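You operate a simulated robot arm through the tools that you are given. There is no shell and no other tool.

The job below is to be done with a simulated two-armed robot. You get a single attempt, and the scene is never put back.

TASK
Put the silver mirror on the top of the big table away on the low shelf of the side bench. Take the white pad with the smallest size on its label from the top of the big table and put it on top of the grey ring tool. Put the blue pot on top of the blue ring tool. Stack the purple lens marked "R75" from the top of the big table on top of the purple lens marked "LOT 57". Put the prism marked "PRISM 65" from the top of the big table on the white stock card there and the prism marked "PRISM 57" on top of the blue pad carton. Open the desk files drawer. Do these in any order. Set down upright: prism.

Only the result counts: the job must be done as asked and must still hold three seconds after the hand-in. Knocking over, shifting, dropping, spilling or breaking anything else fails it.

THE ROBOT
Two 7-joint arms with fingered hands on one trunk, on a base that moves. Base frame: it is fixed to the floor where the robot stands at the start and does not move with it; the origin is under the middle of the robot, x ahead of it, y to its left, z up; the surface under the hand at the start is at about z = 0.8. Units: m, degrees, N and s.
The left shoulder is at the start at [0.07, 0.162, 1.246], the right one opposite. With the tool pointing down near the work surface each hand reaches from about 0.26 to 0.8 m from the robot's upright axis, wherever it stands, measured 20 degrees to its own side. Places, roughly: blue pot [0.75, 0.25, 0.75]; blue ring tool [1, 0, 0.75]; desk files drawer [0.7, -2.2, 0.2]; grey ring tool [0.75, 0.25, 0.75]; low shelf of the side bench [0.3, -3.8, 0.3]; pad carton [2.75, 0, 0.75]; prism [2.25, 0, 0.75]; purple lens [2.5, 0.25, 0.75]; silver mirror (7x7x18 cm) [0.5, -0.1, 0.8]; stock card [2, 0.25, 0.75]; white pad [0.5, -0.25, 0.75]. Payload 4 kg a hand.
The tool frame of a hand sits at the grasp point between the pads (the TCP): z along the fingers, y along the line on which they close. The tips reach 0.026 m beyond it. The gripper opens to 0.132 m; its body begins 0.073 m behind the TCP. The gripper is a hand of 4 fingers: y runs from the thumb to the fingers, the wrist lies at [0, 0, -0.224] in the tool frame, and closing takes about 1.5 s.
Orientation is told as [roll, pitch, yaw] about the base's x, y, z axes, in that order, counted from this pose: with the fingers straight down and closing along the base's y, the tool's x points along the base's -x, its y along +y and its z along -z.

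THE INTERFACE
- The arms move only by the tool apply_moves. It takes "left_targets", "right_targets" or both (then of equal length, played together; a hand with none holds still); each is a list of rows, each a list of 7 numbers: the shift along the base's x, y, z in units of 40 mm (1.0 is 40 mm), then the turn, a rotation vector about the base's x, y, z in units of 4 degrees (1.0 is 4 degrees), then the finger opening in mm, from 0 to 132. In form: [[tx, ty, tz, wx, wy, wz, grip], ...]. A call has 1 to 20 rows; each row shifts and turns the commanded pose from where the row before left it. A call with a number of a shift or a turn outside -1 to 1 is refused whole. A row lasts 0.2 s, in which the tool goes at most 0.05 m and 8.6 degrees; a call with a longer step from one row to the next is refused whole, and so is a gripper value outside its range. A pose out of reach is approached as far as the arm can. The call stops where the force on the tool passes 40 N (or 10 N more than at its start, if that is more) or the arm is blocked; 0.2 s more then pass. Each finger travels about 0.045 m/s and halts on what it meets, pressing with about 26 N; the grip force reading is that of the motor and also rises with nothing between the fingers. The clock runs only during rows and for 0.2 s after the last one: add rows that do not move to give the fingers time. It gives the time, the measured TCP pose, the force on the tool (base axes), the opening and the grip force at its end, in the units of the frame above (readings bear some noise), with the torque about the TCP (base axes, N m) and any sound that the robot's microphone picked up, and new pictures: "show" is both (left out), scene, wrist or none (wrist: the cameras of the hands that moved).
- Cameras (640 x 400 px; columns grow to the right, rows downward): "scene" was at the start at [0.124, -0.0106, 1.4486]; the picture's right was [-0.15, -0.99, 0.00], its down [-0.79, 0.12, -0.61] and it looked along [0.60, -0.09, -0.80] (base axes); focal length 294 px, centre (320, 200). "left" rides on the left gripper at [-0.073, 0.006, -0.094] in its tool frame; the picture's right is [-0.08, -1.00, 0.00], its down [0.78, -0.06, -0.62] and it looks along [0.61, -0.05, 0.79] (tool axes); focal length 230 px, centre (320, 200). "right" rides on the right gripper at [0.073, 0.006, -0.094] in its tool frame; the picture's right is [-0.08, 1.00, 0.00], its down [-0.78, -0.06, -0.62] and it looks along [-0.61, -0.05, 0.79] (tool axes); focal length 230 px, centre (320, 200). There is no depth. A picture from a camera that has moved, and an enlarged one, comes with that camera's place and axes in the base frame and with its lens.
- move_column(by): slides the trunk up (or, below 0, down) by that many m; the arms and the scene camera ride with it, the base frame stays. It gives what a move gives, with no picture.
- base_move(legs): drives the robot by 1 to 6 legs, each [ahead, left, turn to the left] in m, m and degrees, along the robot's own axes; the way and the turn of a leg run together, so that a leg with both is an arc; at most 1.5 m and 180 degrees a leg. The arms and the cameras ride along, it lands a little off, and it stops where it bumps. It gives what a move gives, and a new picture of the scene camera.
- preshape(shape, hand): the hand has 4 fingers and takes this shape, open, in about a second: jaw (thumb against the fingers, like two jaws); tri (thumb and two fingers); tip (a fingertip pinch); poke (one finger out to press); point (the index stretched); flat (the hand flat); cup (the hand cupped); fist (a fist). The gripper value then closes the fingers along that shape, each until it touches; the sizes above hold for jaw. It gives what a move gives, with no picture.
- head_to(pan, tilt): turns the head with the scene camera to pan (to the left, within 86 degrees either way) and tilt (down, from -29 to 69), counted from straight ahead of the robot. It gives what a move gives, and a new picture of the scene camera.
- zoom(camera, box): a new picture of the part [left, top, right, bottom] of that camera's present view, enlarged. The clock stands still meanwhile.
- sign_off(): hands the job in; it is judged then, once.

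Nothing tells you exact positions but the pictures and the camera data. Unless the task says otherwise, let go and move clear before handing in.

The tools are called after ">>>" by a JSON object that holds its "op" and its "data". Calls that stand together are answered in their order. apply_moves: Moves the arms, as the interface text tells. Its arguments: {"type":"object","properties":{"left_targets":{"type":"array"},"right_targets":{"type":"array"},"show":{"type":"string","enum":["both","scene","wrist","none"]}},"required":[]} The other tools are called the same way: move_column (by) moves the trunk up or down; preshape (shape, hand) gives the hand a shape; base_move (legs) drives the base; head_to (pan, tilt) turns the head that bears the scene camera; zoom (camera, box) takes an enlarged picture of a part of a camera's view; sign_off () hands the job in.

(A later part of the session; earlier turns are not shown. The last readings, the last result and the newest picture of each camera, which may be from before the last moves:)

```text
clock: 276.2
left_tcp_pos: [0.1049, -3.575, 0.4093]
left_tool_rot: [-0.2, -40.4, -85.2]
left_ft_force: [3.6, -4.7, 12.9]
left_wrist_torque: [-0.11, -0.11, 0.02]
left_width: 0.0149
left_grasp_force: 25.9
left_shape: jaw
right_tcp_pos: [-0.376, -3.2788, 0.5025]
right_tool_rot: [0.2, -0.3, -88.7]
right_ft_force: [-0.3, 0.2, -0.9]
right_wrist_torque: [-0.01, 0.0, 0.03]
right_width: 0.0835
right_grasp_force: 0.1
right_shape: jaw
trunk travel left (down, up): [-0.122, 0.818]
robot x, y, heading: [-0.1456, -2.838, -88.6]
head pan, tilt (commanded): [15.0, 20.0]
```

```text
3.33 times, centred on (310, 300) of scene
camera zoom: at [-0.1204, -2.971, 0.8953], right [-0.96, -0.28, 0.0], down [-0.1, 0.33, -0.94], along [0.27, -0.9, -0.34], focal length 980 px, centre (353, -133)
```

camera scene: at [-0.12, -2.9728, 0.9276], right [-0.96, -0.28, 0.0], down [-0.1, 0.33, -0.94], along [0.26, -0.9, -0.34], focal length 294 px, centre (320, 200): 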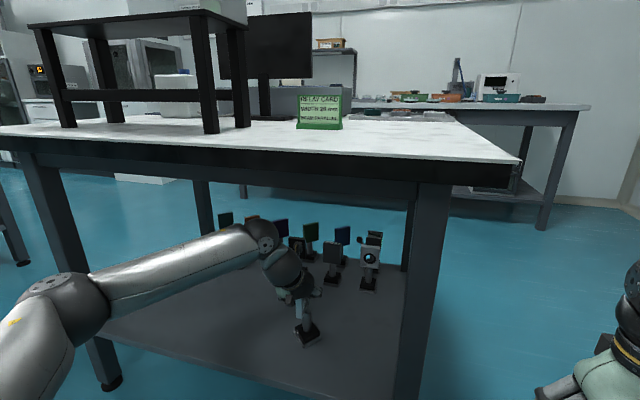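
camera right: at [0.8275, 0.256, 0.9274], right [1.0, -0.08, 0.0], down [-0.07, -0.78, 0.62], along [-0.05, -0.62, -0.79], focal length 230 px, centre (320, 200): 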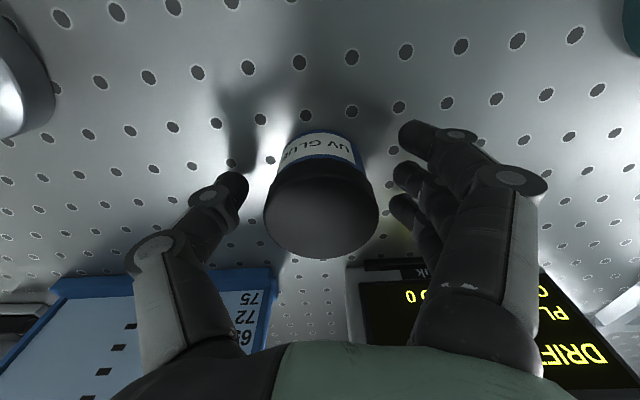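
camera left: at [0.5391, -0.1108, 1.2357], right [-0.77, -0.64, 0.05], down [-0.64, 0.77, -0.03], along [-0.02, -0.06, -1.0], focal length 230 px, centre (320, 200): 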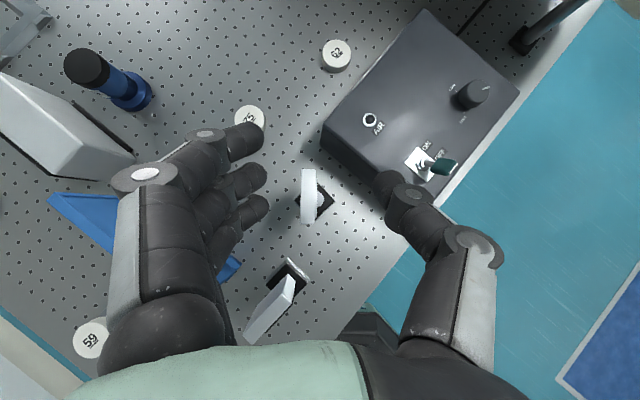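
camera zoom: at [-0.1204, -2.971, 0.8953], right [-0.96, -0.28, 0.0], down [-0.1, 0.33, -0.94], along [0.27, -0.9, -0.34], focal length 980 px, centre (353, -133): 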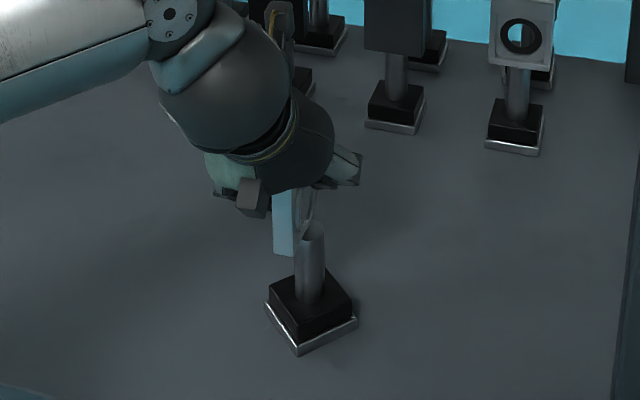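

It touched at about 18 N; the shelf is at about z=0.258. Easing 4 mm and opening.

>>> {"op": "move_column", "data": {"by": 0.004}}

>>> {"op": "apply_moves", "data": {"left_targets": [[0, 0, 0, 0, 0, 0, 20], [0, 0, 0, 0, 0, 0, 30], [0, 0, 0, 0, 0, 0, 44], [0, 0, 0, 0, 0, 0, 56], [0, 0, 0, 0, 0, 0, 60], [0, 0, 0, 0, 0, 0, 60]], "show": "both"}}

>>> {"op": "zoom", "data": {"camera": "scene", "box": [260, 240, 360, 360]}}

```text
clock: 276.7
left_tcp_pos: [0.1048, -3.5737, 0.4111]
left_tool_rot: [0.0, -40.2, -85.4]
left_ft_force: [1.1, -5.2, 12.1]
left_wrist_torque: [-0.17, -0.05, 0.0]
left_width: 0.0149
left_grasp_force: 26.3
left_shape: jaw
right_tcp_pos: [-0.3758, -3.279, 0.5056]
right_tool_rot: [0.2, -0.3, -88.7]
right_ft_force: [0.3, 0.2, -0.1]
right_wrist_torque: [0.01, 0.02, 0.02]
right_width: 0.0835
right_grasp_force: 0.1
right_shape: jaw
trunk travel left (down, up): [-0.126, 0.814]
robot x, y, heading: [-0.1467, -2.8306, -88.6]
head pan, tilt (commanded): [15.0, 20.0]
```

```text
clock: 278.1
left_tcp_pos: [0.1054, -3.5736, 0.4091]
left_tool_rot: [0.0, -40.0, -85.4]
left_ft_force: [0.3, 0.0, -0.1]
left_wrist_torque: [0.01, -0.02, 0.03]
left_width: 0.0591
left_grasp_force: 0.1
left_shape: jaw
right_tcp_pos: [-0.3761, -3.2798, 0.5053]
right_tool_rot: [0.1, -0.2, -88.5]
right_ft_force: [0.4, -0.3, 0.1]
right_wrist_torque: [0.01, -0.03, 0.0]
right_width: 0.0833
right_grasp_force: 0.0
right_shape: jaw
trunk travel left (down, up): [-0.126, 0.814]
robot x, y, heading: [-0.1498, -2.8329, -88.4]
head pan, tilt (commanded): [15.0, 20.0]
camera scene: at [-0.1202, -2.9721, 0.8988], right [-0.96, -0.28, 0.0], down [-0.1, 0.33, -0.94], along [0.26, -0.9, -0.34], focal length 294 px, centre (320, 200)
camera left: at [0.1105, -3.5691, 0.5272], right [-0.99, -0.14, 0.05], down [-0.14, 0.99, -0.03], along [-0.04, -0.04, -1.0], focal length 230 px, centre (320, 200)
```

scene: 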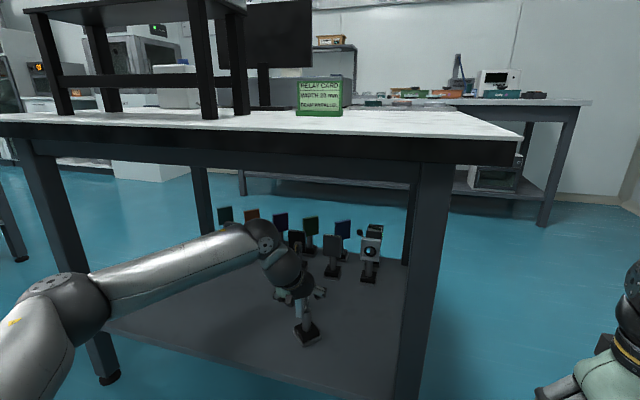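
left: 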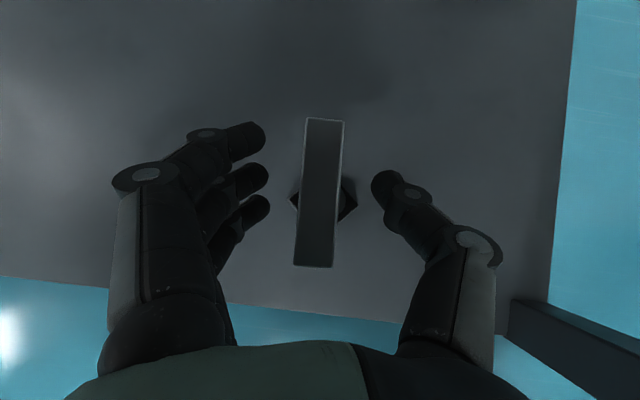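

```text
3.33 times, centred on (310, 300) of scene
camera zoom: at [-0.1202, -2.9721, 0.8988], right [-0.96, -0.28, 0.0], down [-0.1, 0.33, -0.94], along [0.26, -0.9, -0.34], focal length 980 px, centre (353, -133)
```

zoom: 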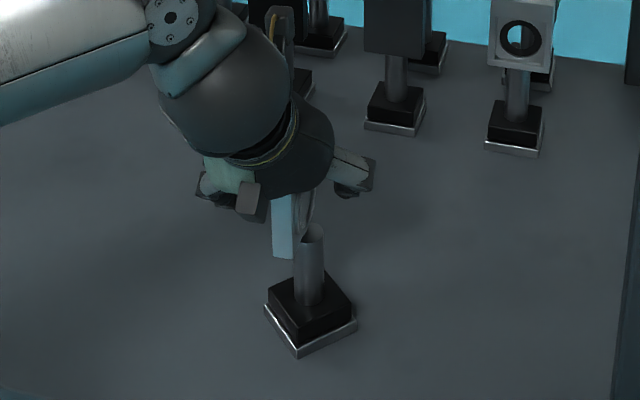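

The mirror stands upright on the shelf. Raising the trunk 7 cm to clear the plate, then backing straight out.

>>> {"op": "move_column", "data": {"by": 0.07}}

>>> {"op": "base_move", "data": {"legs": [[-0.4, 0, 0]]}}

>>> {"op": "zoom", "data": {"camera": "scene", "box": [220, 160, 420, 320]}}

```text
clock: 279.2
left_tcp_pos: [0.1043, -3.5744, 0.4789]
left_tool_rot: [0.0, -40.0, -85.4]
left_ft_force: [0.3, -0.4, 0.5]
left_wrist_torque: [-0.03, -0.02, 0.03]
left_width: 0.0592
left_grasp_force: 0.0
left_shape: jaw
right_tcp_pos: [-0.376, -3.2794, 0.5758]
right_tool_rot: [0.1, -0.1, -88.5]
right_ft_force: [-0.3, 0.3, 0.1]
right_wrist_torque: [-0.01, 0.0, 0.03]
right_width: 0.0834
right_grasp_force: 0.1
right_shape: jaw
trunk travel left (down, up): [-0.196, 0.744]
robot x, y, heading: [-0.1469, -2.8323, -88.6]
head pan, tilt (commanded): [15.0, 20.0]
```

```text
clock: 281.7
left_tcp_pos: [0.0978, -3.172, 0.4782]
left_tool_rot: [0.0, -40.0, -85.1]
left_ft_force: [-0.4, -0.5, 0.6]
left_wrist_torque: [0.0, -0.01, -0.01]
left_width: 0.0593
left_grasp_force: 0.1
left_shape: jaw
right_tcp_pos: [-0.3833, -2.8803, 0.5753]
right_tool_rot: [0.2, -0.2, -88.3]
right_ft_force: [0.1, 0.2, -0.8]
right_wrist_torque: [0.01, 0.02, 0.0]
right_width: 0.0839
right_grasp_force: 0.1
right_shape: jaw
trunk travel left (down, up): [-0.196, 0.744]
robot x, y, heading: [-0.1586, -2.431, -88.0]
head pan, tilt (commanded): [15.0, 20.0]
camera scene: at [-0.1301, -2.5711, 0.9689], right [-0.96, -0.29, 0.0], down [-0.1, 0.33, -0.94], along [0.27, -0.9, -0.34], focal length 294 px, centre (320, 200)
```

scene: 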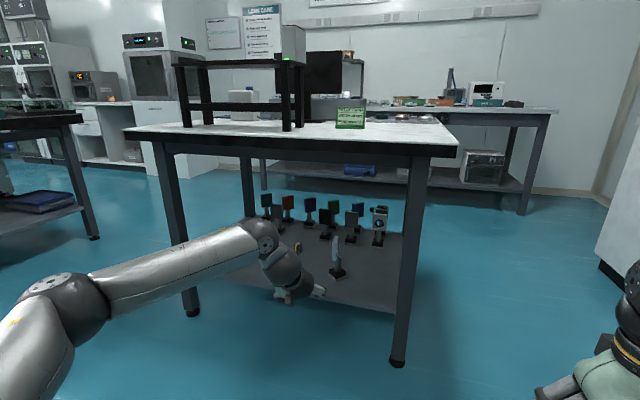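

```text
2.50 times, centred on (320, 240) of scene
camera zoom: at [-0.1301, -2.5711, 0.9689], right [-0.96, -0.29, 0.0], down [-0.1, 0.33, -0.94], along [0.27, -0.9, -0.34], focal length 735 px, centre (320, 100)
```

zoom: 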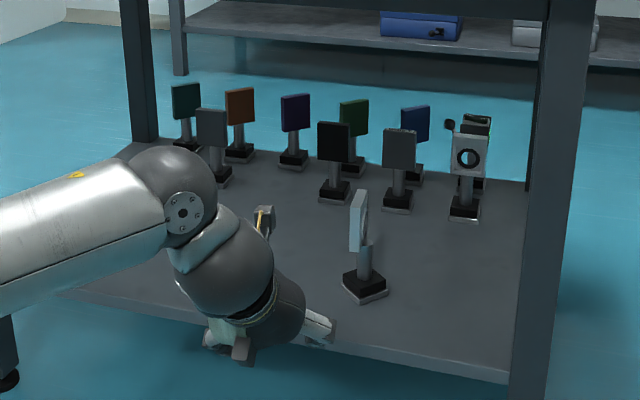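

The mirror task is done. Now looking to the left for the desk and its "files" drawer.

>>> {"op": "head_to", "data": {"pan": 80, "tilt": 25}}

```text
clock: 283.1
left_tcp_pos: [0.0974, -3.172, 0.4795]
left_tool_rot: [0.0, -39.9, -85.1]
left_ft_force: [-0.3, -0.4, 0.4]
left_wrist_torque: [-0.05, 0.02, 0.02]
left_width: 0.0595
left_grasp_force: 0.1
left_shape: jaw
right_tcp_pos: [-0.3839, -2.8794, 0.5753]
right_tool_rot: [0.1, -0.1, -88.5]
right_ft_force: [0.4, 0.1, 0.0]
right_wrist_torque: [0.01, -0.02, 0.0]
right_width: 0.0837
right_grasp_force: 0.2
right_shape: jaw
trunk travel left (down, up): [-0.196, 0.744]
robot x, y, heading: [-0.1614, -2.4324, -88.0]
head pan, tilt (commanded): [80.0, 25.0]
camera scene: at [-0.0656, -2.4955, 0.9607], right [-0.15, -0.99, 0.0], down [-0.42, 0.06, -0.91], along [0.9, -0.13, -0.42], focal length 294 px, centre (320, 200)
```

scene: 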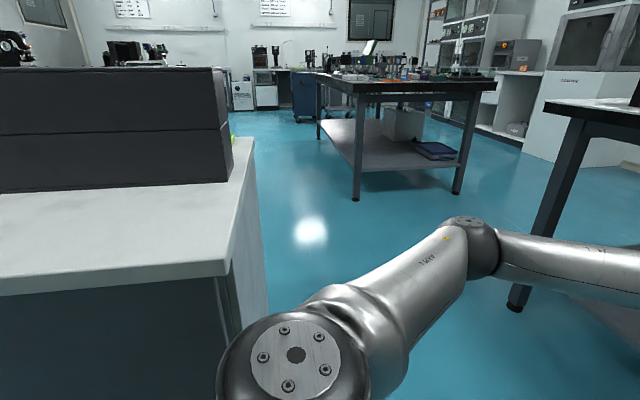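

The desk's drawers aren't visible from this side. I'll raise the trunk for travelling, straighten the left hand, and look over the desk.

>>> {"op": "move_column", "data": {"by": 0.4}}

>>> {"op": "move_column", "data": {"by": 0.2}}

>>> {"op": "apply_moves", "data": {"left_targets": [[0, 0.4, 0, 1, 0, 0, 60], [0, 0.8, 0, 1, 0, 0, 60], [0, 0.8, 0, 1, 0, 0, 60], [0, 0.8, 0, 1, 0, 0, 60], [0, 0.8, 0, 1, 0, 0, 60], [0, 0.8, 0, 1, 0, 0, 60], [0, 0.8, 0, 1, 0, 0, 60], [0, 0.8, 0, 1, 0, 0, 60], [0, 0.6, 0, 1, 0, 0, 60], [0, 0.4, 0, 1, 0, 0, 60], [0, 0, 0, 0, 0, 0, 60]], "show": "none"}}

>>> {"op": "head_to", "data": {"pan": 70, "tilt": 30}}

```text
clock: 286.9
left_tcp_pos: [0.0983, -3.1719, 0.879]
left_tool_rot: [0.0, -40.0, -85.2]
left_ft_force: [-0.5, -0.6, 0.6]
left_wrist_torque: [-0.01, 0.07, -0.02]
left_width: 0.0593
left_grasp_force: 0.0
left_shape: jaw
right_tcp_pos: [-0.3843, -2.8807, 0.9757]
right_tool_rot: [0.2, -0.1, -88.5]
right_ft_force: [0.5, -0.3, 0.1]
right_wrist_torque: [0.0, 0.0, -0.01]
right_width: 0.0836
right_grasp_force: 0.0
right_shape: jaw
trunk travel left (down, up): [-0.596, 0.344]
robot x, y, heading: [-0.1592, -2.4312, -88.1]
head pan, tilt (commanded): [80.0, 25.0]
```

```text
clock: 289.1
left_tcp_pos: [0.0982, -3.1716, 1.0784]
left_tool_rot: [0.0, -40.1, -85.0]
left_ft_force: [0.1, 0.1, 0.2]
left_wrist_torque: [0.0, 0.04, 0.01]
left_width: 0.0592
left_grasp_force: 0.0
left_shape: jaw
right_tcp_pos: [-0.3825, -2.8809, 1.1764]
right_tool_rot: [0.1, -0.2, -88.4]
right_ft_force: [0.1, 0.2, 0.0]
right_wrist_torque: [0.0, 0.0, 0.02]
right_width: 0.0833
right_grasp_force: 0.0
right_shape: jaw
trunk travel left (down, up): [-0.796, 0.144]
robot x, y, heading: [-0.1567, -2.4333, -88.3]
head pan, tilt (commanded): [80.0, 25.0]
```

```text
clock: 291.4
left_tcp_pos: [0.1001, -2.8886, 1.0817]
left_tool_rot: [3.1, -0.1, -86.3]
left_ft_force: [0.6, -1.2, 0.3]
left_wrist_torque: [-0.04, 0.03, 0.01]
left_width: 0.0594
left_grasp_force: 0.1
left_shape: jaw
right_tcp_pos: [-0.3839, -2.8799, 1.1759]
right_tool_rot: [0.1, -0.2, -88.4]
right_ft_force: [0.3, -0.5, -0.1]
right_wrist_torque: [-0.01, -0.02, 0.02]
right_width: 0.0835
right_grasp_force: 0.2
right_shape: jaw
trunk travel left (down, up): [-0.796, 0.144]
robot x, y, heading: [-0.1558, -2.4305, -88.1]
head pan, tilt (commanded): [80.0, 25.0]
```

```text
clock: 292.2
left_tcp_pos: [0.1, -2.8896, 1.0821]
left_tool_rot: [3.1, -0.1, -86.2]
left_ft_force: [-0.4, 0.4, -0.2]
left_wrist_torque: [-0.01, 0.0, 0.01]
left_width: 0.0596
left_grasp_force: 0.1
left_shape: jaw
right_tcp_pos: [-0.3847, -2.88, 1.1754]
right_tool_rot: [0.1, -0.2, -88.4]
right_ft_force: [0.3, -0.1, 0.2]
right_wrist_torque: [-0.01, -0.03, 0.0]
right_width: 0.0833
right_grasp_force: 0.1
right_shape: jaw
trunk travel left (down, up): [-0.796, 0.144]
robot x, y, heading: [-0.16, -2.4324, -88.2]
head pan, tilt (commanded): [70.0, 30.0]
camera scene: at [-0.0708, -2.5106, 1.5528], right [-0.31, -0.95, 0.0], down [-0.47, 0.16, -0.87], along [0.82, -0.27, -0.5], focal length 294 px, centre (320, 200)
```

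scene: 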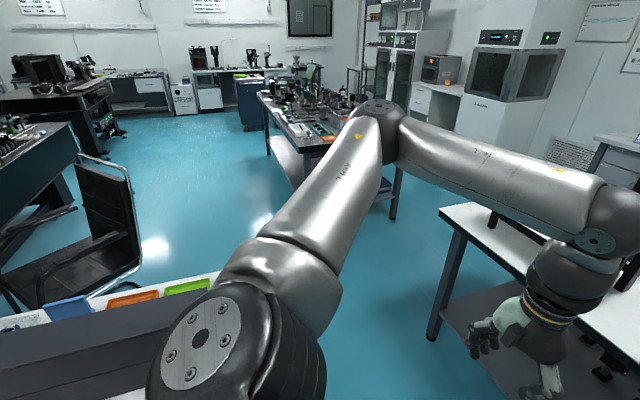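

A chair stands on the desk's +x side, so the drawers face that way. I'll drive through the gap between desk and side bench with arms high, and look back at the drawer fronts.

>>> {"op": "move_column", "data": {"by": 0.1}}

>>> {"op": "base_move", "data": {"legs": [[0.52, 0, 0], [0, 0, 88]]}}

>>> {"op": "head_to", "data": {"pan": 0, "tilt": 30}}

```text
clock: 293.5
left_tcp_pos: [0.0995, -2.8895, 1.1807]
left_tool_rot: [3.1, -0.1, -86.3]
left_ft_force: [-0.3, 0.1, 0.4]
left_wrist_torque: [-0.01, 0.03, 0.02]
left_width: 0.0594
left_grasp_force: 0.0
left_shape: jaw
right_tcp_pos: [-0.3833, -2.8804, 1.2746]
right_tool_rot: [0.1, -0.2, -88.3]
right_ft_force: [0.5, 0.1, -0.3]
right_wrist_torque: [0.01, 0.0, 0.03]
right_width: 0.0834
right_grasp_force: 0.1
right_shape: jaw
trunk travel left (down, up): [-0.896, 0.044]
robot x, y, heading: [-0.1585, -2.4328, -88.5]
head pan, tilt (commanded): [70.0, 30.0]
```

```text
clock: 300.3
left_tcp_pos: [0.3239, -2.7261, 1.181]
left_tool_rot: [3.1, -0.2, 1.3]
left_ft_force: [-0.7, -0.2, 0.0]
left_wrist_torque: [-0.03, 0.0, 0.04]
left_width: 0.0592
left_grasp_force: 0.0
left_shape: jaw
right_tcp_pos: [0.295, -3.2082, 1.2754]
right_tool_rot: [0.2, -0.2, -0.9]
right_ft_force: [0.6, 0.5, 0.7]
right_wrist_torque: [0.05, 0.0, 0.0]
right_width: 0.0833
right_grasp_force: 0.1
right_shape: jaw
trunk travel left (down, up): [-0.896, 0.044]
robot x, y, heading: [-0.1442, -2.9654, -0.8]
head pan, tilt (commanded): [70.0, 30.0]
camera scene: at [-0.0603, -2.8797, 1.6528], right [0.93, -0.36, 0.0], down [-0.18, -0.47, -0.87], along [0.31, 0.81, -0.5], focal length 294 px, centre (320, 200)
```

scene: 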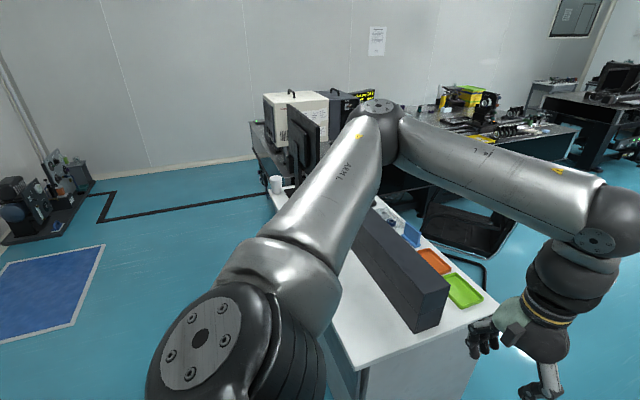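

```text
clock: 301.7
left_tcp_pos: [0.3247, -2.7256, 1.1811]
left_tool_rot: [3.1, -0.1, 1.4]
left_ft_force: [0.4, -1.0, -0.1]
left_wrist_torque: [0.01, -0.01, 0.01]
left_width: 0.0591
left_grasp_force: 0.0
left_shape: jaw
right_tcp_pos: [0.2948, -3.2091, 1.2754]
right_tool_rot: [0.2, -0.2, -0.7]
right_ft_force: [-0.6, -0.5, -0.2]
right_wrist_torque: [-0.01, 0.02, -0.02]
right_width: 0.0835
right_grasp_force: 0.1
right_shape: jaw
trunk travel left (down, up): [-0.896, 0.044]
robot x, y, heading: [-0.1427, -2.9662, -0.4]
head pan, tilt (commanded): [0.0, 30.0]
camera scene: at [-0.002, -2.965, 1.6527], right [-0.01, -1.0, 0.0], down [-0.5, 0.01, -0.87], along [0.87, -0.01, -0.5], focal length 294 px, centre (320, 200)
```

scene: 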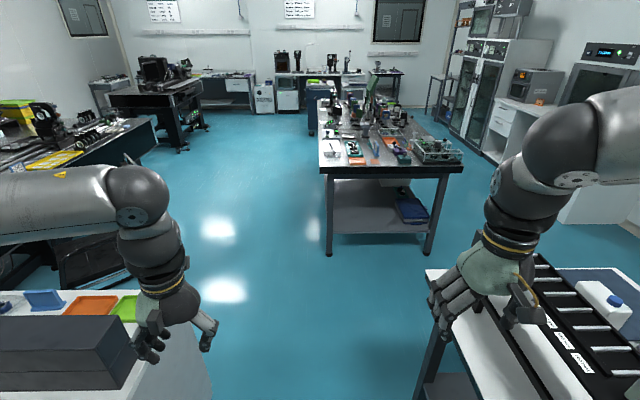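

The gap ahead is clear. Driving ahead to x of about 1.3, then looking back at the desk.

>>> {"op": "base_move", "data": {"legs": [[1.42, 0.05, 0]]}}

>>> {"op": "head_to", "data": {"pan": 86, "tilt": 40}}

```text
clock: 308.7
left_tcp_pos: [1.7226, -2.6826, 1.1804]
left_tool_rot: [3.1, -0.1, 2.0]
left_ft_force: [0.2, 0.1, 0.3]
left_wrist_torque: [0.01, 0.0, 0.03]
left_width: 0.0593
left_grasp_force: 0.1
left_shape: jaw
right_tcp_pos: [1.7007, -3.1658, 1.2753]
right_tool_rot: [0.1, -0.2, 0.0]
right_ft_force: [0.1, -0.2, -0.7]
right_wrist_torque: [0.0, 0.0, 0.01]
right_width: 0.0835
right_grasp_force: 0.1
right_shape: jaw
trunk travel left (down, up): [-0.896, 0.044]
robot x, y, heading: [1.2583, -2.927, -0.3]
head pan, tilt (commanded): [0.0, 30.0]
camera scene: at [1.4009, -2.9254, 1.6528], right [0.0, -1.0, 0.0], down [-0.5, 0.0, -0.87], along [0.87, 0.0, -0.5], focal length 294 px, centre (320, 200)
```

scene: 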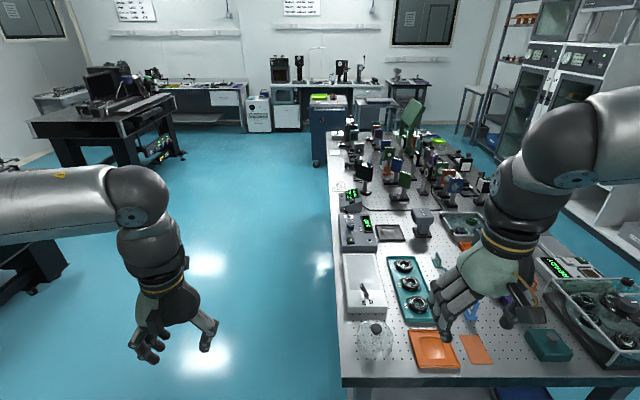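

```text
clock: 310.3
left_tcp_pos: [1.7248, -2.6814, 1.1823]
left_tool_rot: [3.2, 0.0, 2.0]
left_ft_force: [-0.3, 0.4, -0.1]
left_wrist_torque: [0.01, 0.01, 0.02]
left_width: 0.0593
left_grasp_force: 0.0
left_shape: jaw
right_tcp_pos: [1.7007, -3.1657, 1.2753]
right_tool_rot: [0.2, -0.2, -0.1]
right_ft_force: [0.0, 0.4, 0.0]
right_wrist_torque: [0.04, 0.01, 0.01]
right_width: 0.0835
right_grasp_force: 0.1
right_shape: jaw
trunk travel left (down, up): [-0.896, 0.044]
robot x, y, heading: [1.2595, -2.926, -0.2]
head pan, tilt (commanded): [85.9, 40.0]
camera scene: at [1.3177, -2.8403, 1.6374], right [1.0, -0.07, 0.0], down [-0.05, -0.64, -0.77], along [0.06, 0.76, -0.64], focal length 294 px, centre (320, 200)
```

scene: 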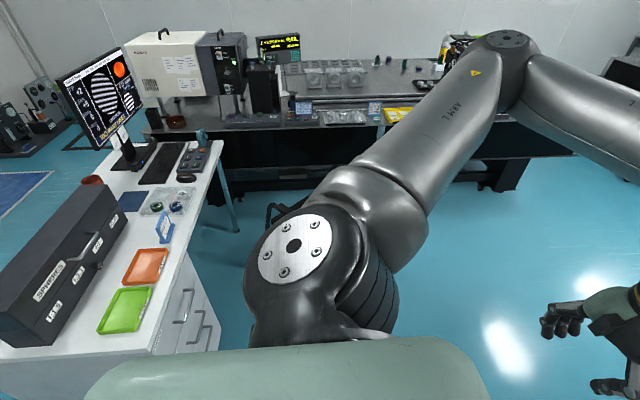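

The drawer fronts face +x. Zooming to read them.

>>> {"op": "zoom", "data": {"camera": "scene", "box": [130, 230, 260, 370]}}

>>> {"op": "head_to", "data": {"pan": 86, "tilt": 60}}

```text
2.86 times, centred on (195, 300) of scene
camera zoom: at [1.3177, -2.8403, 1.6374], right [1.0, -0.07, 0.0], down [-0.05, -0.64, -0.77], along [0.06, 0.76, -0.64], focal length 840 px, centre (677, -86)
```

zoom: 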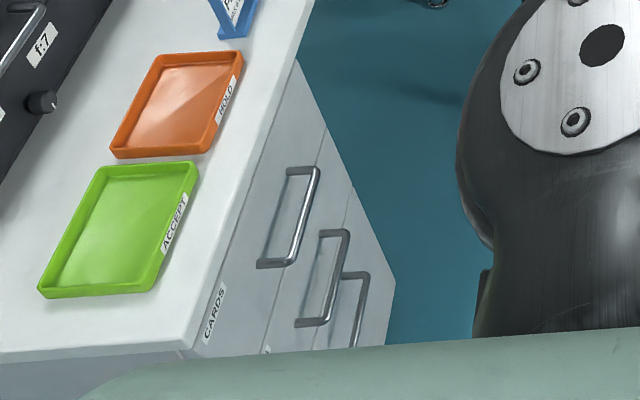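

```text
clock: 311.1
left_tcp_pos: [1.7255, -2.6816, 1.1817]
left_tool_rot: [3.1, -0.1, 2.0]
left_ft_force: [0.6, -0.2, 0.3]
left_wrist_torque: [-0.01, -0.01, 0.04]
left_width: 0.0595
left_grasp_force: 0.0
left_shape: jaw
right_tcp_pos: [1.7007, -3.1645, 1.2752]
right_tool_rot: [0.1, -0.2, -0.1]
right_ft_force: [0.6, 0.5, 0.3]
right_wrist_torque: [-0.02, 0.03, 0.0]
right_width: 0.0836
right_grasp_force: 0.1
right_shape: jaw
trunk travel left (down, up): [-0.896, 0.044]
robot x, y, heading: [1.2606, -2.9241, -0.2]
head pan, tilt (commanded): [85.9, 60.0]
camera scene: at [1.3161, -2.8586, 1.6107], right [1.0, -0.07, 0.0], down [-0.06, -0.86, -0.5], along [0.04, 0.5, -0.87], focal length 294 px, centre (320, 200)
```

scene: 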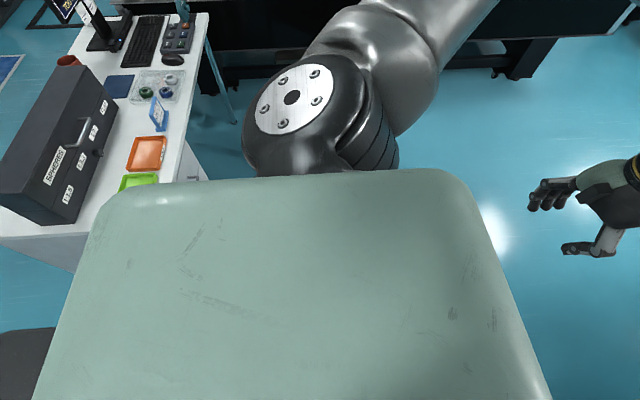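

The pedestal has three drawers: the top is CARDS, and the low one should be FILES. I'll turn to face +y to see the chair and the fronts better.

>>> {"op": "base_move", "data": {"legs": [[0.2, 0, 0], [0, 0, 90]]}}

>>> {"op": "head_to", "data": {"pan": 20, "tilt": 35}}

```text
clock: 316.6
left_tcp_pos: [1.2066, -2.4663, 1.1817]
left_tool_rot: [3.2, 0.0, 92.5]
left_ft_force: [0.6, 0.5, -0.1]
left_wrist_torque: [-0.03, 0.01, 0.02]
left_width: 0.0593
left_grasp_force: 0.1
left_shape: jaw
right_tcp_pos: [1.6904, -2.4825, 1.2756]
right_tool_rot: [0.2, -0.3, 90.5]
right_ft_force: [0.5, -1.1, -0.6]
right_wrist_torque: [0.01, 0.0, 0.03]
right_width: 0.0832
right_grasp_force: 0.0
right_shape: jaw
trunk travel left (down, up): [-0.896, 0.044]
robot x, y, heading: [1.4564, -2.9279, 90.7]
head pan, tilt (commanded): [85.9, 60.0]
camera scene: at [1.3891, -2.871, 1.6107], right [0.06, 1.0, 0.0], down [0.86, -0.05, -0.5], along [-0.5, 0.03, -0.87], focal length 294 px, centre (320, 200)
```

scene: 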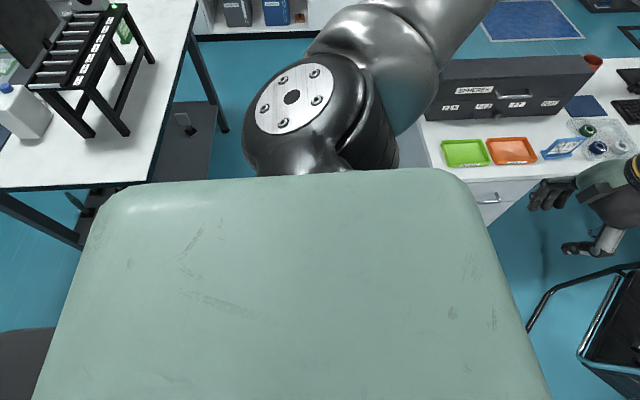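

```text
clock: 317.9
left_tcp_pos: [1.2067, -2.4651, 1.1822]
left_tool_rot: [3.1, -0.1, 92.5]
left_ft_force: [-0.6, 0.1, -0.4]
left_wrist_torque: [0.06, 0.0, 0.0]
left_width: 0.0592
left_grasp_force: 0.1
left_shape: jaw
right_tcp_pos: [1.6903, -2.4835, 1.275]
right_tool_rot: [0.0, -0.1, 90.4]
right_ft_force: [0.2, 0.0, -0.1]
right_wrist_torque: [0.01, 0.01, 0.0]
right_width: 0.0833
right_grasp_force: 0.0
right_shape: jaw
trunk travel left (down, up): [-0.896, 0.044]
robot x, y, heading: [1.4555, -2.9282, 90.4]
head pan, tilt (commanded): [20.0, 35.0]
camera scene: at [1.4242, -2.7927, 1.6449], right [0.94, 0.35, 0.0], down [0.2, -0.54, -0.82], along [-0.29, 0.77, -0.57], focal length 294 px, centre (320, 200)
```

scene: 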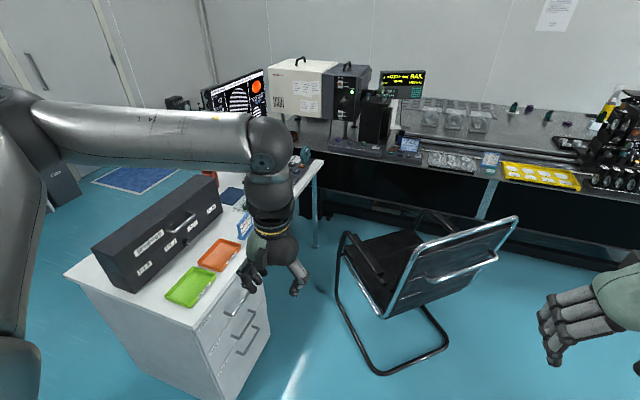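

Clear view now: pedestal with three drawers at x of about 0.84, y from -2.43 to -2.06, with the chair nearby. Zooming on the labels.

>>> {"op": "zoom", "data": {"camera": "scene", "box": [180, 260, 300, 400]}}

```text
2.86 times, centred on (240, 330) of scene
camera zoom: at [1.4242, -2.7927, 1.6449], right [0.94, 0.35, 0.0], down [0.2, -0.54, -0.82], along [-0.29, 0.77, -0.57], focal length 840 px, centre (549, -171)
```

zoom: 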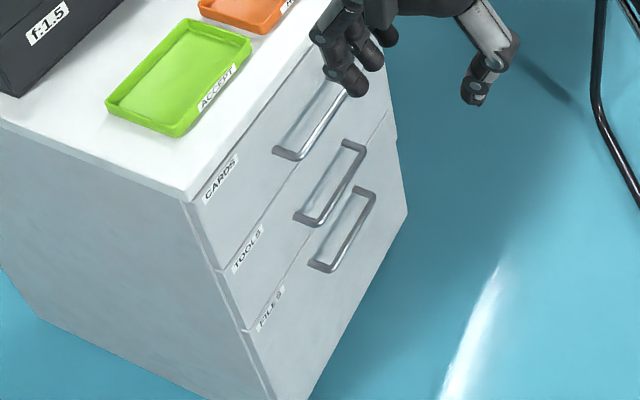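

Drawers read CARDS, TOOLS and FILES; the FILES handle bar is at about [0.875, -2.235, 0.37]. I'll stand in front of it, clear of the chair, facing -x, with the handle on the right arm's side.

>>> {"op": "base_move", "data": {"legs": [[0.48, -0.16, 0], [0, 0, 89.6]]}}

>>> {"op": "head_to", "data": {"pan": -10, "tilt": 50}}

```text
clock: 324.8
left_tcp_pos: [1.1448, -2.6777, 1.1818]
left_tool_rot: [3.1, 0.0, -178.0]
left_ft_force: [0.3, -0.6, -0.7]
left_wrist_torque: [0.0, -0.04, 0.0]
left_width: 0.0594
left_grasp_force: 0.0
left_shape: jaw
right_tcp_pos: [1.1677, -2.1939, 1.2754]
right_tool_rot: [0.1, -0.2, -179.9]
right_ft_force: [0.1, 0.5, -0.3]
right_wrist_torque: [0.0, 0.0, -0.01]
right_width: 0.0834
right_grasp_force: 0.1
right_shape: jaw
trunk travel left (down, up): [-0.896, 0.044]
robot x, y, heading: [1.6081, -2.4291, -180.2]
head pan, tilt (commanded): [20.0, 35.0]
camera scene: at [1.4757, -2.4614, 1.6449], right [-0.34, 0.94, 0.0], down [0.54, 0.2, -0.82], along [-0.77, -0.28, -0.57], focal length 294 px, centre (320, 200)
```

scene: 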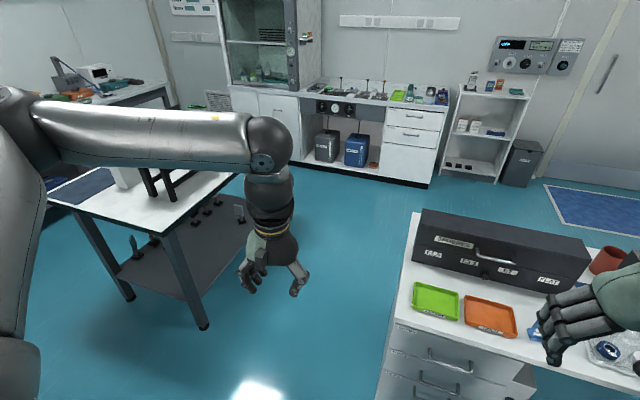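

```text
clock: 325.7
left_tcp_pos: [1.1444, -2.6781, 1.1814]
left_tool_rot: [3.1, -0.1, -177.9]
left_ft_force: [0.1, -0.2, -0.1]
left_wrist_torque: [-0.02, -0.01, 0.0]
left_width: 0.0594
left_grasp_force: 0.0
left_shape: jaw
right_tcp_pos: [1.1681, -2.1953, 1.2757]
right_tool_rot: [0.1, -0.1, -180.0]
right_ft_force: [0.3, 0.3, -0.2]
right_wrist_torque: [-0.01, -0.02, 0.0]
right_width: 0.0835
right_grasp_force: 0.0
right_shape: jaw
trunk travel left (down, up): [-0.896, 0.044]
robot x, y, heading: [1.6116, -2.436, -180.0]
head pan, tilt (commanded): [-10.0, 50.0]
camera scene: at [1.4826, -2.4185, 1.6232], right [0.17, 0.98, 0.0], down [0.75, -0.13, -0.64], along [-0.63, 0.11, -0.77], focal length 294 px, centre (320, 200)
```

scene: 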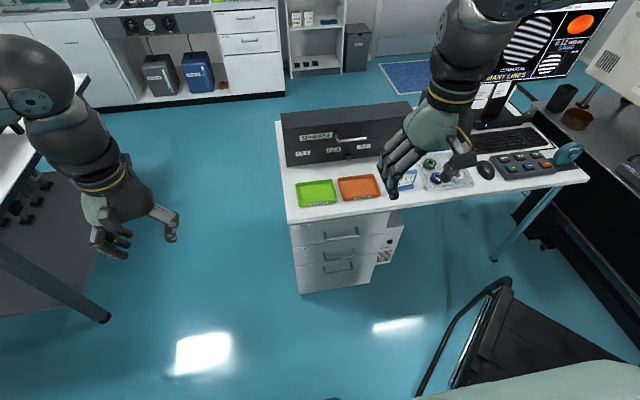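

>>> {"op": "zoom", "data": {"camera": "scene", "box": [270, 180, 420, 310]}}

```text
3.08 times, centred on (345, 245) of scene
camera zoom: at [1.4826, -2.4185, 1.6232], right [0.17, 0.98, 0.0], down [0.75, -0.13, -0.64], along [-0.63, 0.11, -0.77], focal length 905 px, centre (243, 62)
```

zoom: 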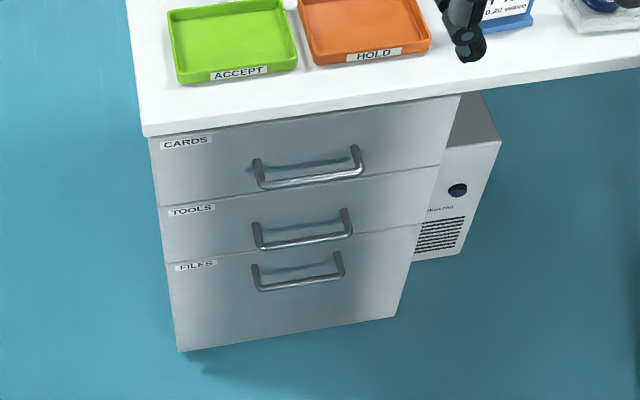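

FILES handle: bar from y -2.28 to -2.145 at x of about 0.855, z of about 0.30–0.33. I'll lower the trunk for a level view and work height.

>>> {"op": "move_column", "data": {"by": -0.4}}

>>> {"op": "move_column", "data": {"by": -0.22}}

>>> {"op": "head_to", "data": {"pan": -12, "tilt": 40}}

>>> {"op": "zoom", "data": {"camera": "scene", "box": [230, 100, 430, 250]}}

```text
clock: 329.5
left_tcp_pos: [1.1459, -2.6771, 0.7816]
left_tool_rot: [3.1, -0.1, -178.0]
left_ft_force: [1.0, -0.6, 0.7]
left_wrist_torque: [0.0, 0.01, 0.01]
left_width: 0.0595
left_grasp_force: 0.0
left_shape: jaw
right_tcp_pos: [1.1675, -2.1942, 0.8751]
right_tool_rot: [0.0, -0.3, -180.0]
right_ft_force: [-1.1, -0.6, -0.1]
right_wrist_torque: [0.03, 0.0, 0.04]
right_width: 0.0837
right_grasp_force: 0.1
right_shape: jaw
trunk travel left (down, up): [-0.496, 0.444]
robot x, y, heading: [1.6085, -2.4317, -180.0]
head pan, tilt (commanded): [-10.0, 50.0]
```

```text
clock: 331.9
left_tcp_pos: [1.1458, -2.6777, 0.5613]
left_tool_rot: [3.1, -0.1, -177.9]
left_ft_force: [0.2, 0.5, 0.3]
left_wrist_torque: [-0.06, 0.0, 0.02]
left_width: 0.0592
left_grasp_force: 0.1
left_shape: jaw
right_tcp_pos: [1.167, -2.1944, 0.6561]
right_tool_rot: [0.1, -0.2, -180.0]
right_ft_force: [-0.1, 1.1, -0.4]
right_wrist_torque: [-0.01, 0.05, 0.0]
right_width: 0.0834
right_grasp_force: 0.0
right_shape: jaw
trunk travel left (down, up): [-0.276, 0.664]
robot x, y, heading: [1.609, -2.4328, -180.1]
head pan, tilt (commanded): [-10.0, 50.0]
```

```text
clock: 332.6
left_tcp_pos: [1.1449, -2.6786, 0.5612]
left_tool_rot: [3.0, 0.0, -178.0]
left_ft_force: [0.6, -0.7, 0.0]
left_wrist_torque: [0.01, 0.02, -0.01]
left_width: 0.0593
left_grasp_force: 0.1
left_shape: jaw
right_tcp_pos: [1.168, -2.1942, 0.6556]
right_tool_rot: [0.1, -0.2, -179.9]
right_ft_force: [0.4, -1.2, 0.0]
right_wrist_torque: [0.0, -0.01, 0.02]
right_width: 0.0835
right_grasp_force: 0.1
right_shape: jaw
trunk travel left (down, up): [-0.276, 0.664]
robot x, y, heading: [1.606, -2.4365, -179.9]
head pan, tilt (commanded): [-12.0, 40.0]
camera scene: at [1.4754, -2.414, 1.0173], right [0.21, 0.98, 0.0], down [0.63, -0.13, -0.77], along [-0.75, 0.16, -0.64], focal length 294 px, centre (320, 200)
```

scene: 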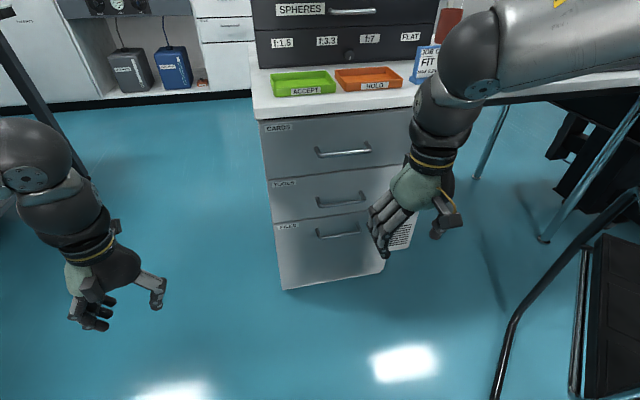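

```text
2.67 times, centred on (330, 175) of scene
camera zoom: at [1.4754, -2.414, 1.0173], right [0.21, 0.98, 0.0], down [0.63, -0.13, -0.77], along [-0.75, 0.16, -0.64], focal length 784 px, centre (293, 267)
```

zoom: 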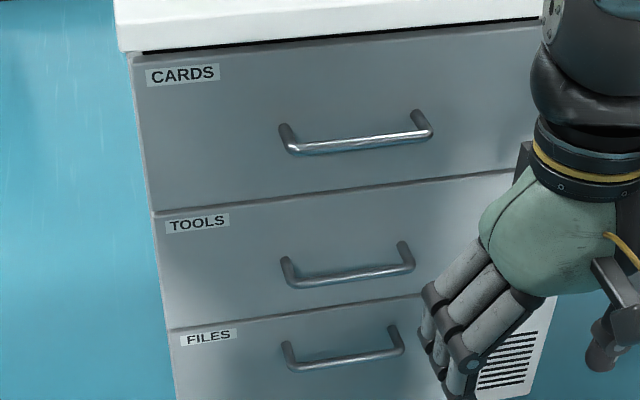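

The FILES bar is at about x=0.88, y -2.287 to -2.16, z of about 0.358. I'll turn the right hand so it points at the drawer with thumb above and fingers below the bar.

>>> {"op": "apply_moves", "data": {"right_targets": [[-0.11, 0, -0.1, 0.962, 0.962, 0.962, 70], [-0.11, 0, -0.1, 0.962, 0.962, 0.962, 70], [-0.11, 0, -0.1, 0.962, 0.962, 0.962, 70], [-0.11, 0, -0.1, 0.962, 0.962, 0.962, 70], [-0.11, 0, -0.1, 0.962, 0.962, 0.962, 70], [-0.11, 0, -0.1, 0.962, 0.962, 0.962, 70], [-0.11, 0, -0.1, 0.962, 0.962, 0.962, 70], [-0.11, 0, -0.1, 0.962, 0.962, 0.962, 70], [-0.11, 0, -0.1, 0.962, 0.962, 0.962, 70]], "show": "both"}}

```text
clock: 334.6
left_tcp_pos: [1.145, -2.6768, 0.5609]
left_tool_rot: [3.1, -0.1, -177.9]
left_ft_force: [-0.5, -0.2, -0.7]
left_wrist_torque: [0.02, 0.01, -0.01]
left_width: 0.0592
left_grasp_force: 0.2
left_shape: jaw
right_tcp_pos: [1.1148, -2.1544, 0.6293]
right_tool_rot: [-44.7, -19.7, -134.6]
right_ft_force: [-0.5, -1.0, -0.2]
right_wrist_torque: [0.01, -0.01, 0.01]
right_width: 0.0706
right_grasp_force: 0.1
right_shape: jaw
right hand out of reach, approached as far as the arm can: row 7, 8, 9
trunk travel left (down, up): [-0.276, 0.664]
robot x, y, heading: [1.607, -2.4327, -180.1]
head pan, tilt (commanded): [-12.0, 40.0]
camera scene: at [1.4753, -2.4139, 1.0174], right [0.21, 0.98, 0.0], down [0.63, -0.13, -0.77], along [-0.75, 0.16, -0.64], focal length 294 px, centre (320, 200)
camera right: at [1.2274, -2.1396, 0.6631], right [0.29, -0.72, -0.63], down [-0.13, -0.69, 0.72], along [-0.95, -0.12, -0.29], focal length 230 px, centre (320, 200)
```

scene: 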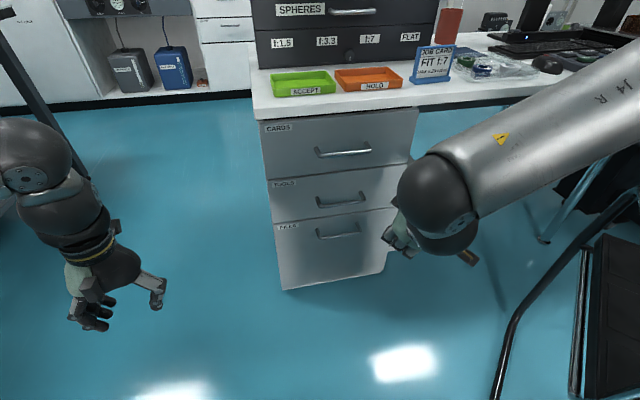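
right: 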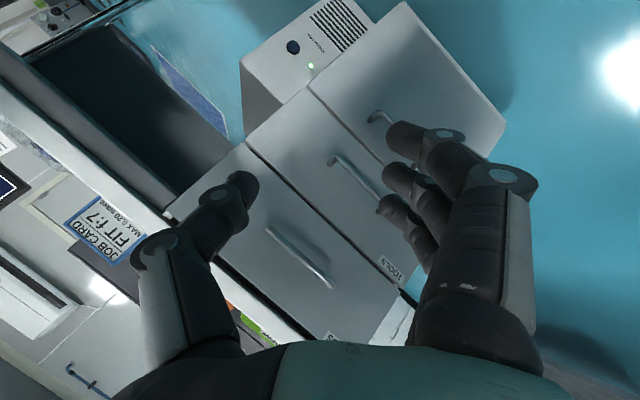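

Half turned; the wrist was getting too close to the body. I'll lower the trunk a bit more and extend forward while finishing the turn.

>>> {"op": "move_column", "data": {"by": -0.15}}

>>> {"op": "apply_moves", "data": {"right_targets": [[-0.6, -0.3, -0.2, 0, 0, 0, 70], [-0.6, -0.3, -0.2, 0, 0, 0, 70], [-0.2, -0.2, -0.1, 0.962, 0.962, 0.962, 70], [-0.2, -0.2, -0.1, 0.962, 0.962, 0.962, 70], [-0.2, -0.2, -0.1, 0.962, 0.962, 0.962, 70], [-0.2, -0.2, 0, 0.962, 0.962, 0.962, 70], [0, 0, 0, 0.962, 0.962, 0.962, 70], [0, 0, 0, 0.962, 0.962, 0.962, 70], [0, 0, 0, 0, 0, 0, 70]], "show": "both"}}

```text
clock: 336.3
left_tcp_pos: [1.1456, -2.6752, 0.4115]
left_tool_rot: [3.2, -0.1, -178.0]
left_ft_force: [0.2, 0.1, -0.5]
left_wrist_torque: [0.01, 0.01, 0.0]
left_width: 0.0589
left_grasp_force: 0.0
left_shape: jaw
right_tcp_pos: [1.1155, -2.1539, 0.4785]
right_tool_rot: [-44.8, -19.6, -134.8]
right_ft_force: [-0.5, -0.1, 0.1]
right_wrist_torque: [0.02, 0.0, 0.0]
right_width: 0.0705
right_grasp_force: 0.0
right_shape: jaw
trunk travel left (down, up): [-0.126, 0.814]
robot x, y, heading: [1.6112, -2.4311, -180.0]
head pan, tilt (commanded): [-12.0, 40.0]
```

```text
clock: 338.3
left_tcp_pos: [1.1458, -2.6773, 0.4109]
left_tool_rot: [3.1, -0.1, -177.9]
left_ft_force: [0.2, 1.3, -0.2]
left_wrist_torque: [0.0, -0.02, 0.03]
left_width: 0.0593
left_grasp_force: 0.1
left_shape: jaw
right_tcp_pos: [1.0114, -2.1641, 0.4562]
right_tool_rot: [-76.8, -10.2, -102.2]
right_ft_force: [0.3, -0.2, 0.5]
right_wrist_torque: [0.0, 0.01, 0.02]
right_width: 0.0707
right_grasp_force: 0.0
right_shape: jaw
right hand out of reach, approached as far as the arm can: row 2, 3, 4, 5, 6
trunk travel left (down, up): [-0.126, 0.814]
robot x, y, heading: [1.6108, -2.4324, -180.1]
head pan, tilt (commanded): [-12.0, 40.0]
camera scene: at [1.4754, -2.414, 0.8674], right [0.21, 0.98, 0.0], down [0.63, -0.13, -0.77], along [-0.75, 0.16, -0.64], focal length 294 px, centre (320, 200)
camera right: at [1.1165, -2.1106, 0.4592], right [0.17, -0.29, -0.94], down [0.42, -0.84, 0.34], along [-0.89, -0.45, -0.02], focal length 230 px, centre (320, 200)
```

scene: 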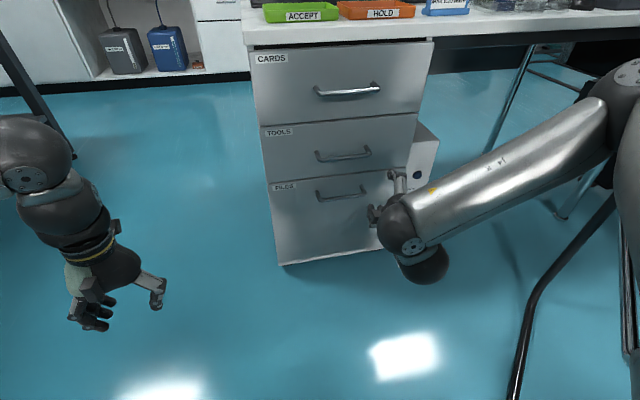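
right: 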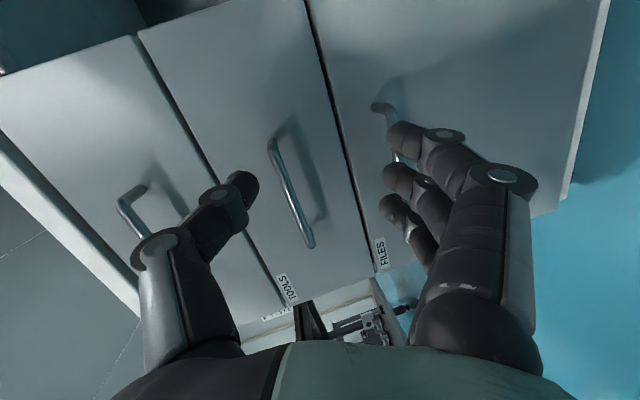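

Nearly there. Before finishing, I'll check the right elbow's clearance to the chair.

>>> {"op": "head_to", "data": {"pan": -60, "tilt": 35}}

```text
clock: 339.5
left_tcp_pos: [1.1462, -2.6767, 0.4121]
left_tool_rot: [3.1, -0.1, -177.9]
left_ft_force: [0.1, -0.6, 0.3]
left_wrist_torque: [0.0, -0.01, 0.03]
left_width: 0.0592
left_grasp_force: 0.0
left_shape: jaw
right_tcp_pos: [1.012, -2.1631, 0.4568]
right_tool_rot: [-76.7, -10.2, -102.2]
right_ft_force: [0.3, 0.3, 0.3]
right_wrist_torque: [-0.03, 0.01, 0.01]
right_width: 0.0704
right_grasp_force: 0.1
right_shape: jaw
trunk travel left (down, up): [-0.126, 0.814]
robot x, y, heading: [1.6081, -2.4288, -179.8]
head pan, tilt (commanded): [-60.0, 35.0]
camera scene: at [1.5145, -2.3554, 0.8749], right [0.87, 0.5, 0.0], down [0.29, -0.5, -0.82], along [-0.41, 0.71, -0.57], focal length 294 px, centre (320, 200)
```

scene: 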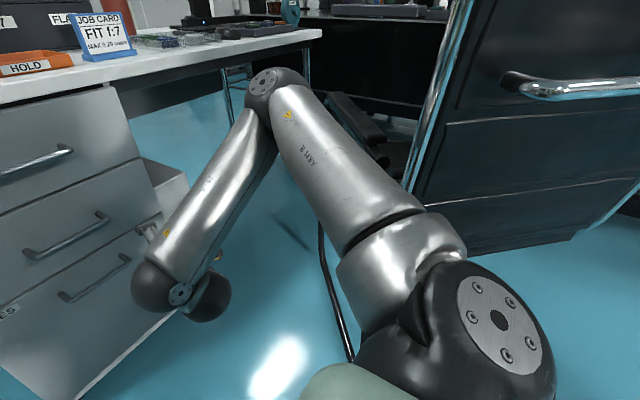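

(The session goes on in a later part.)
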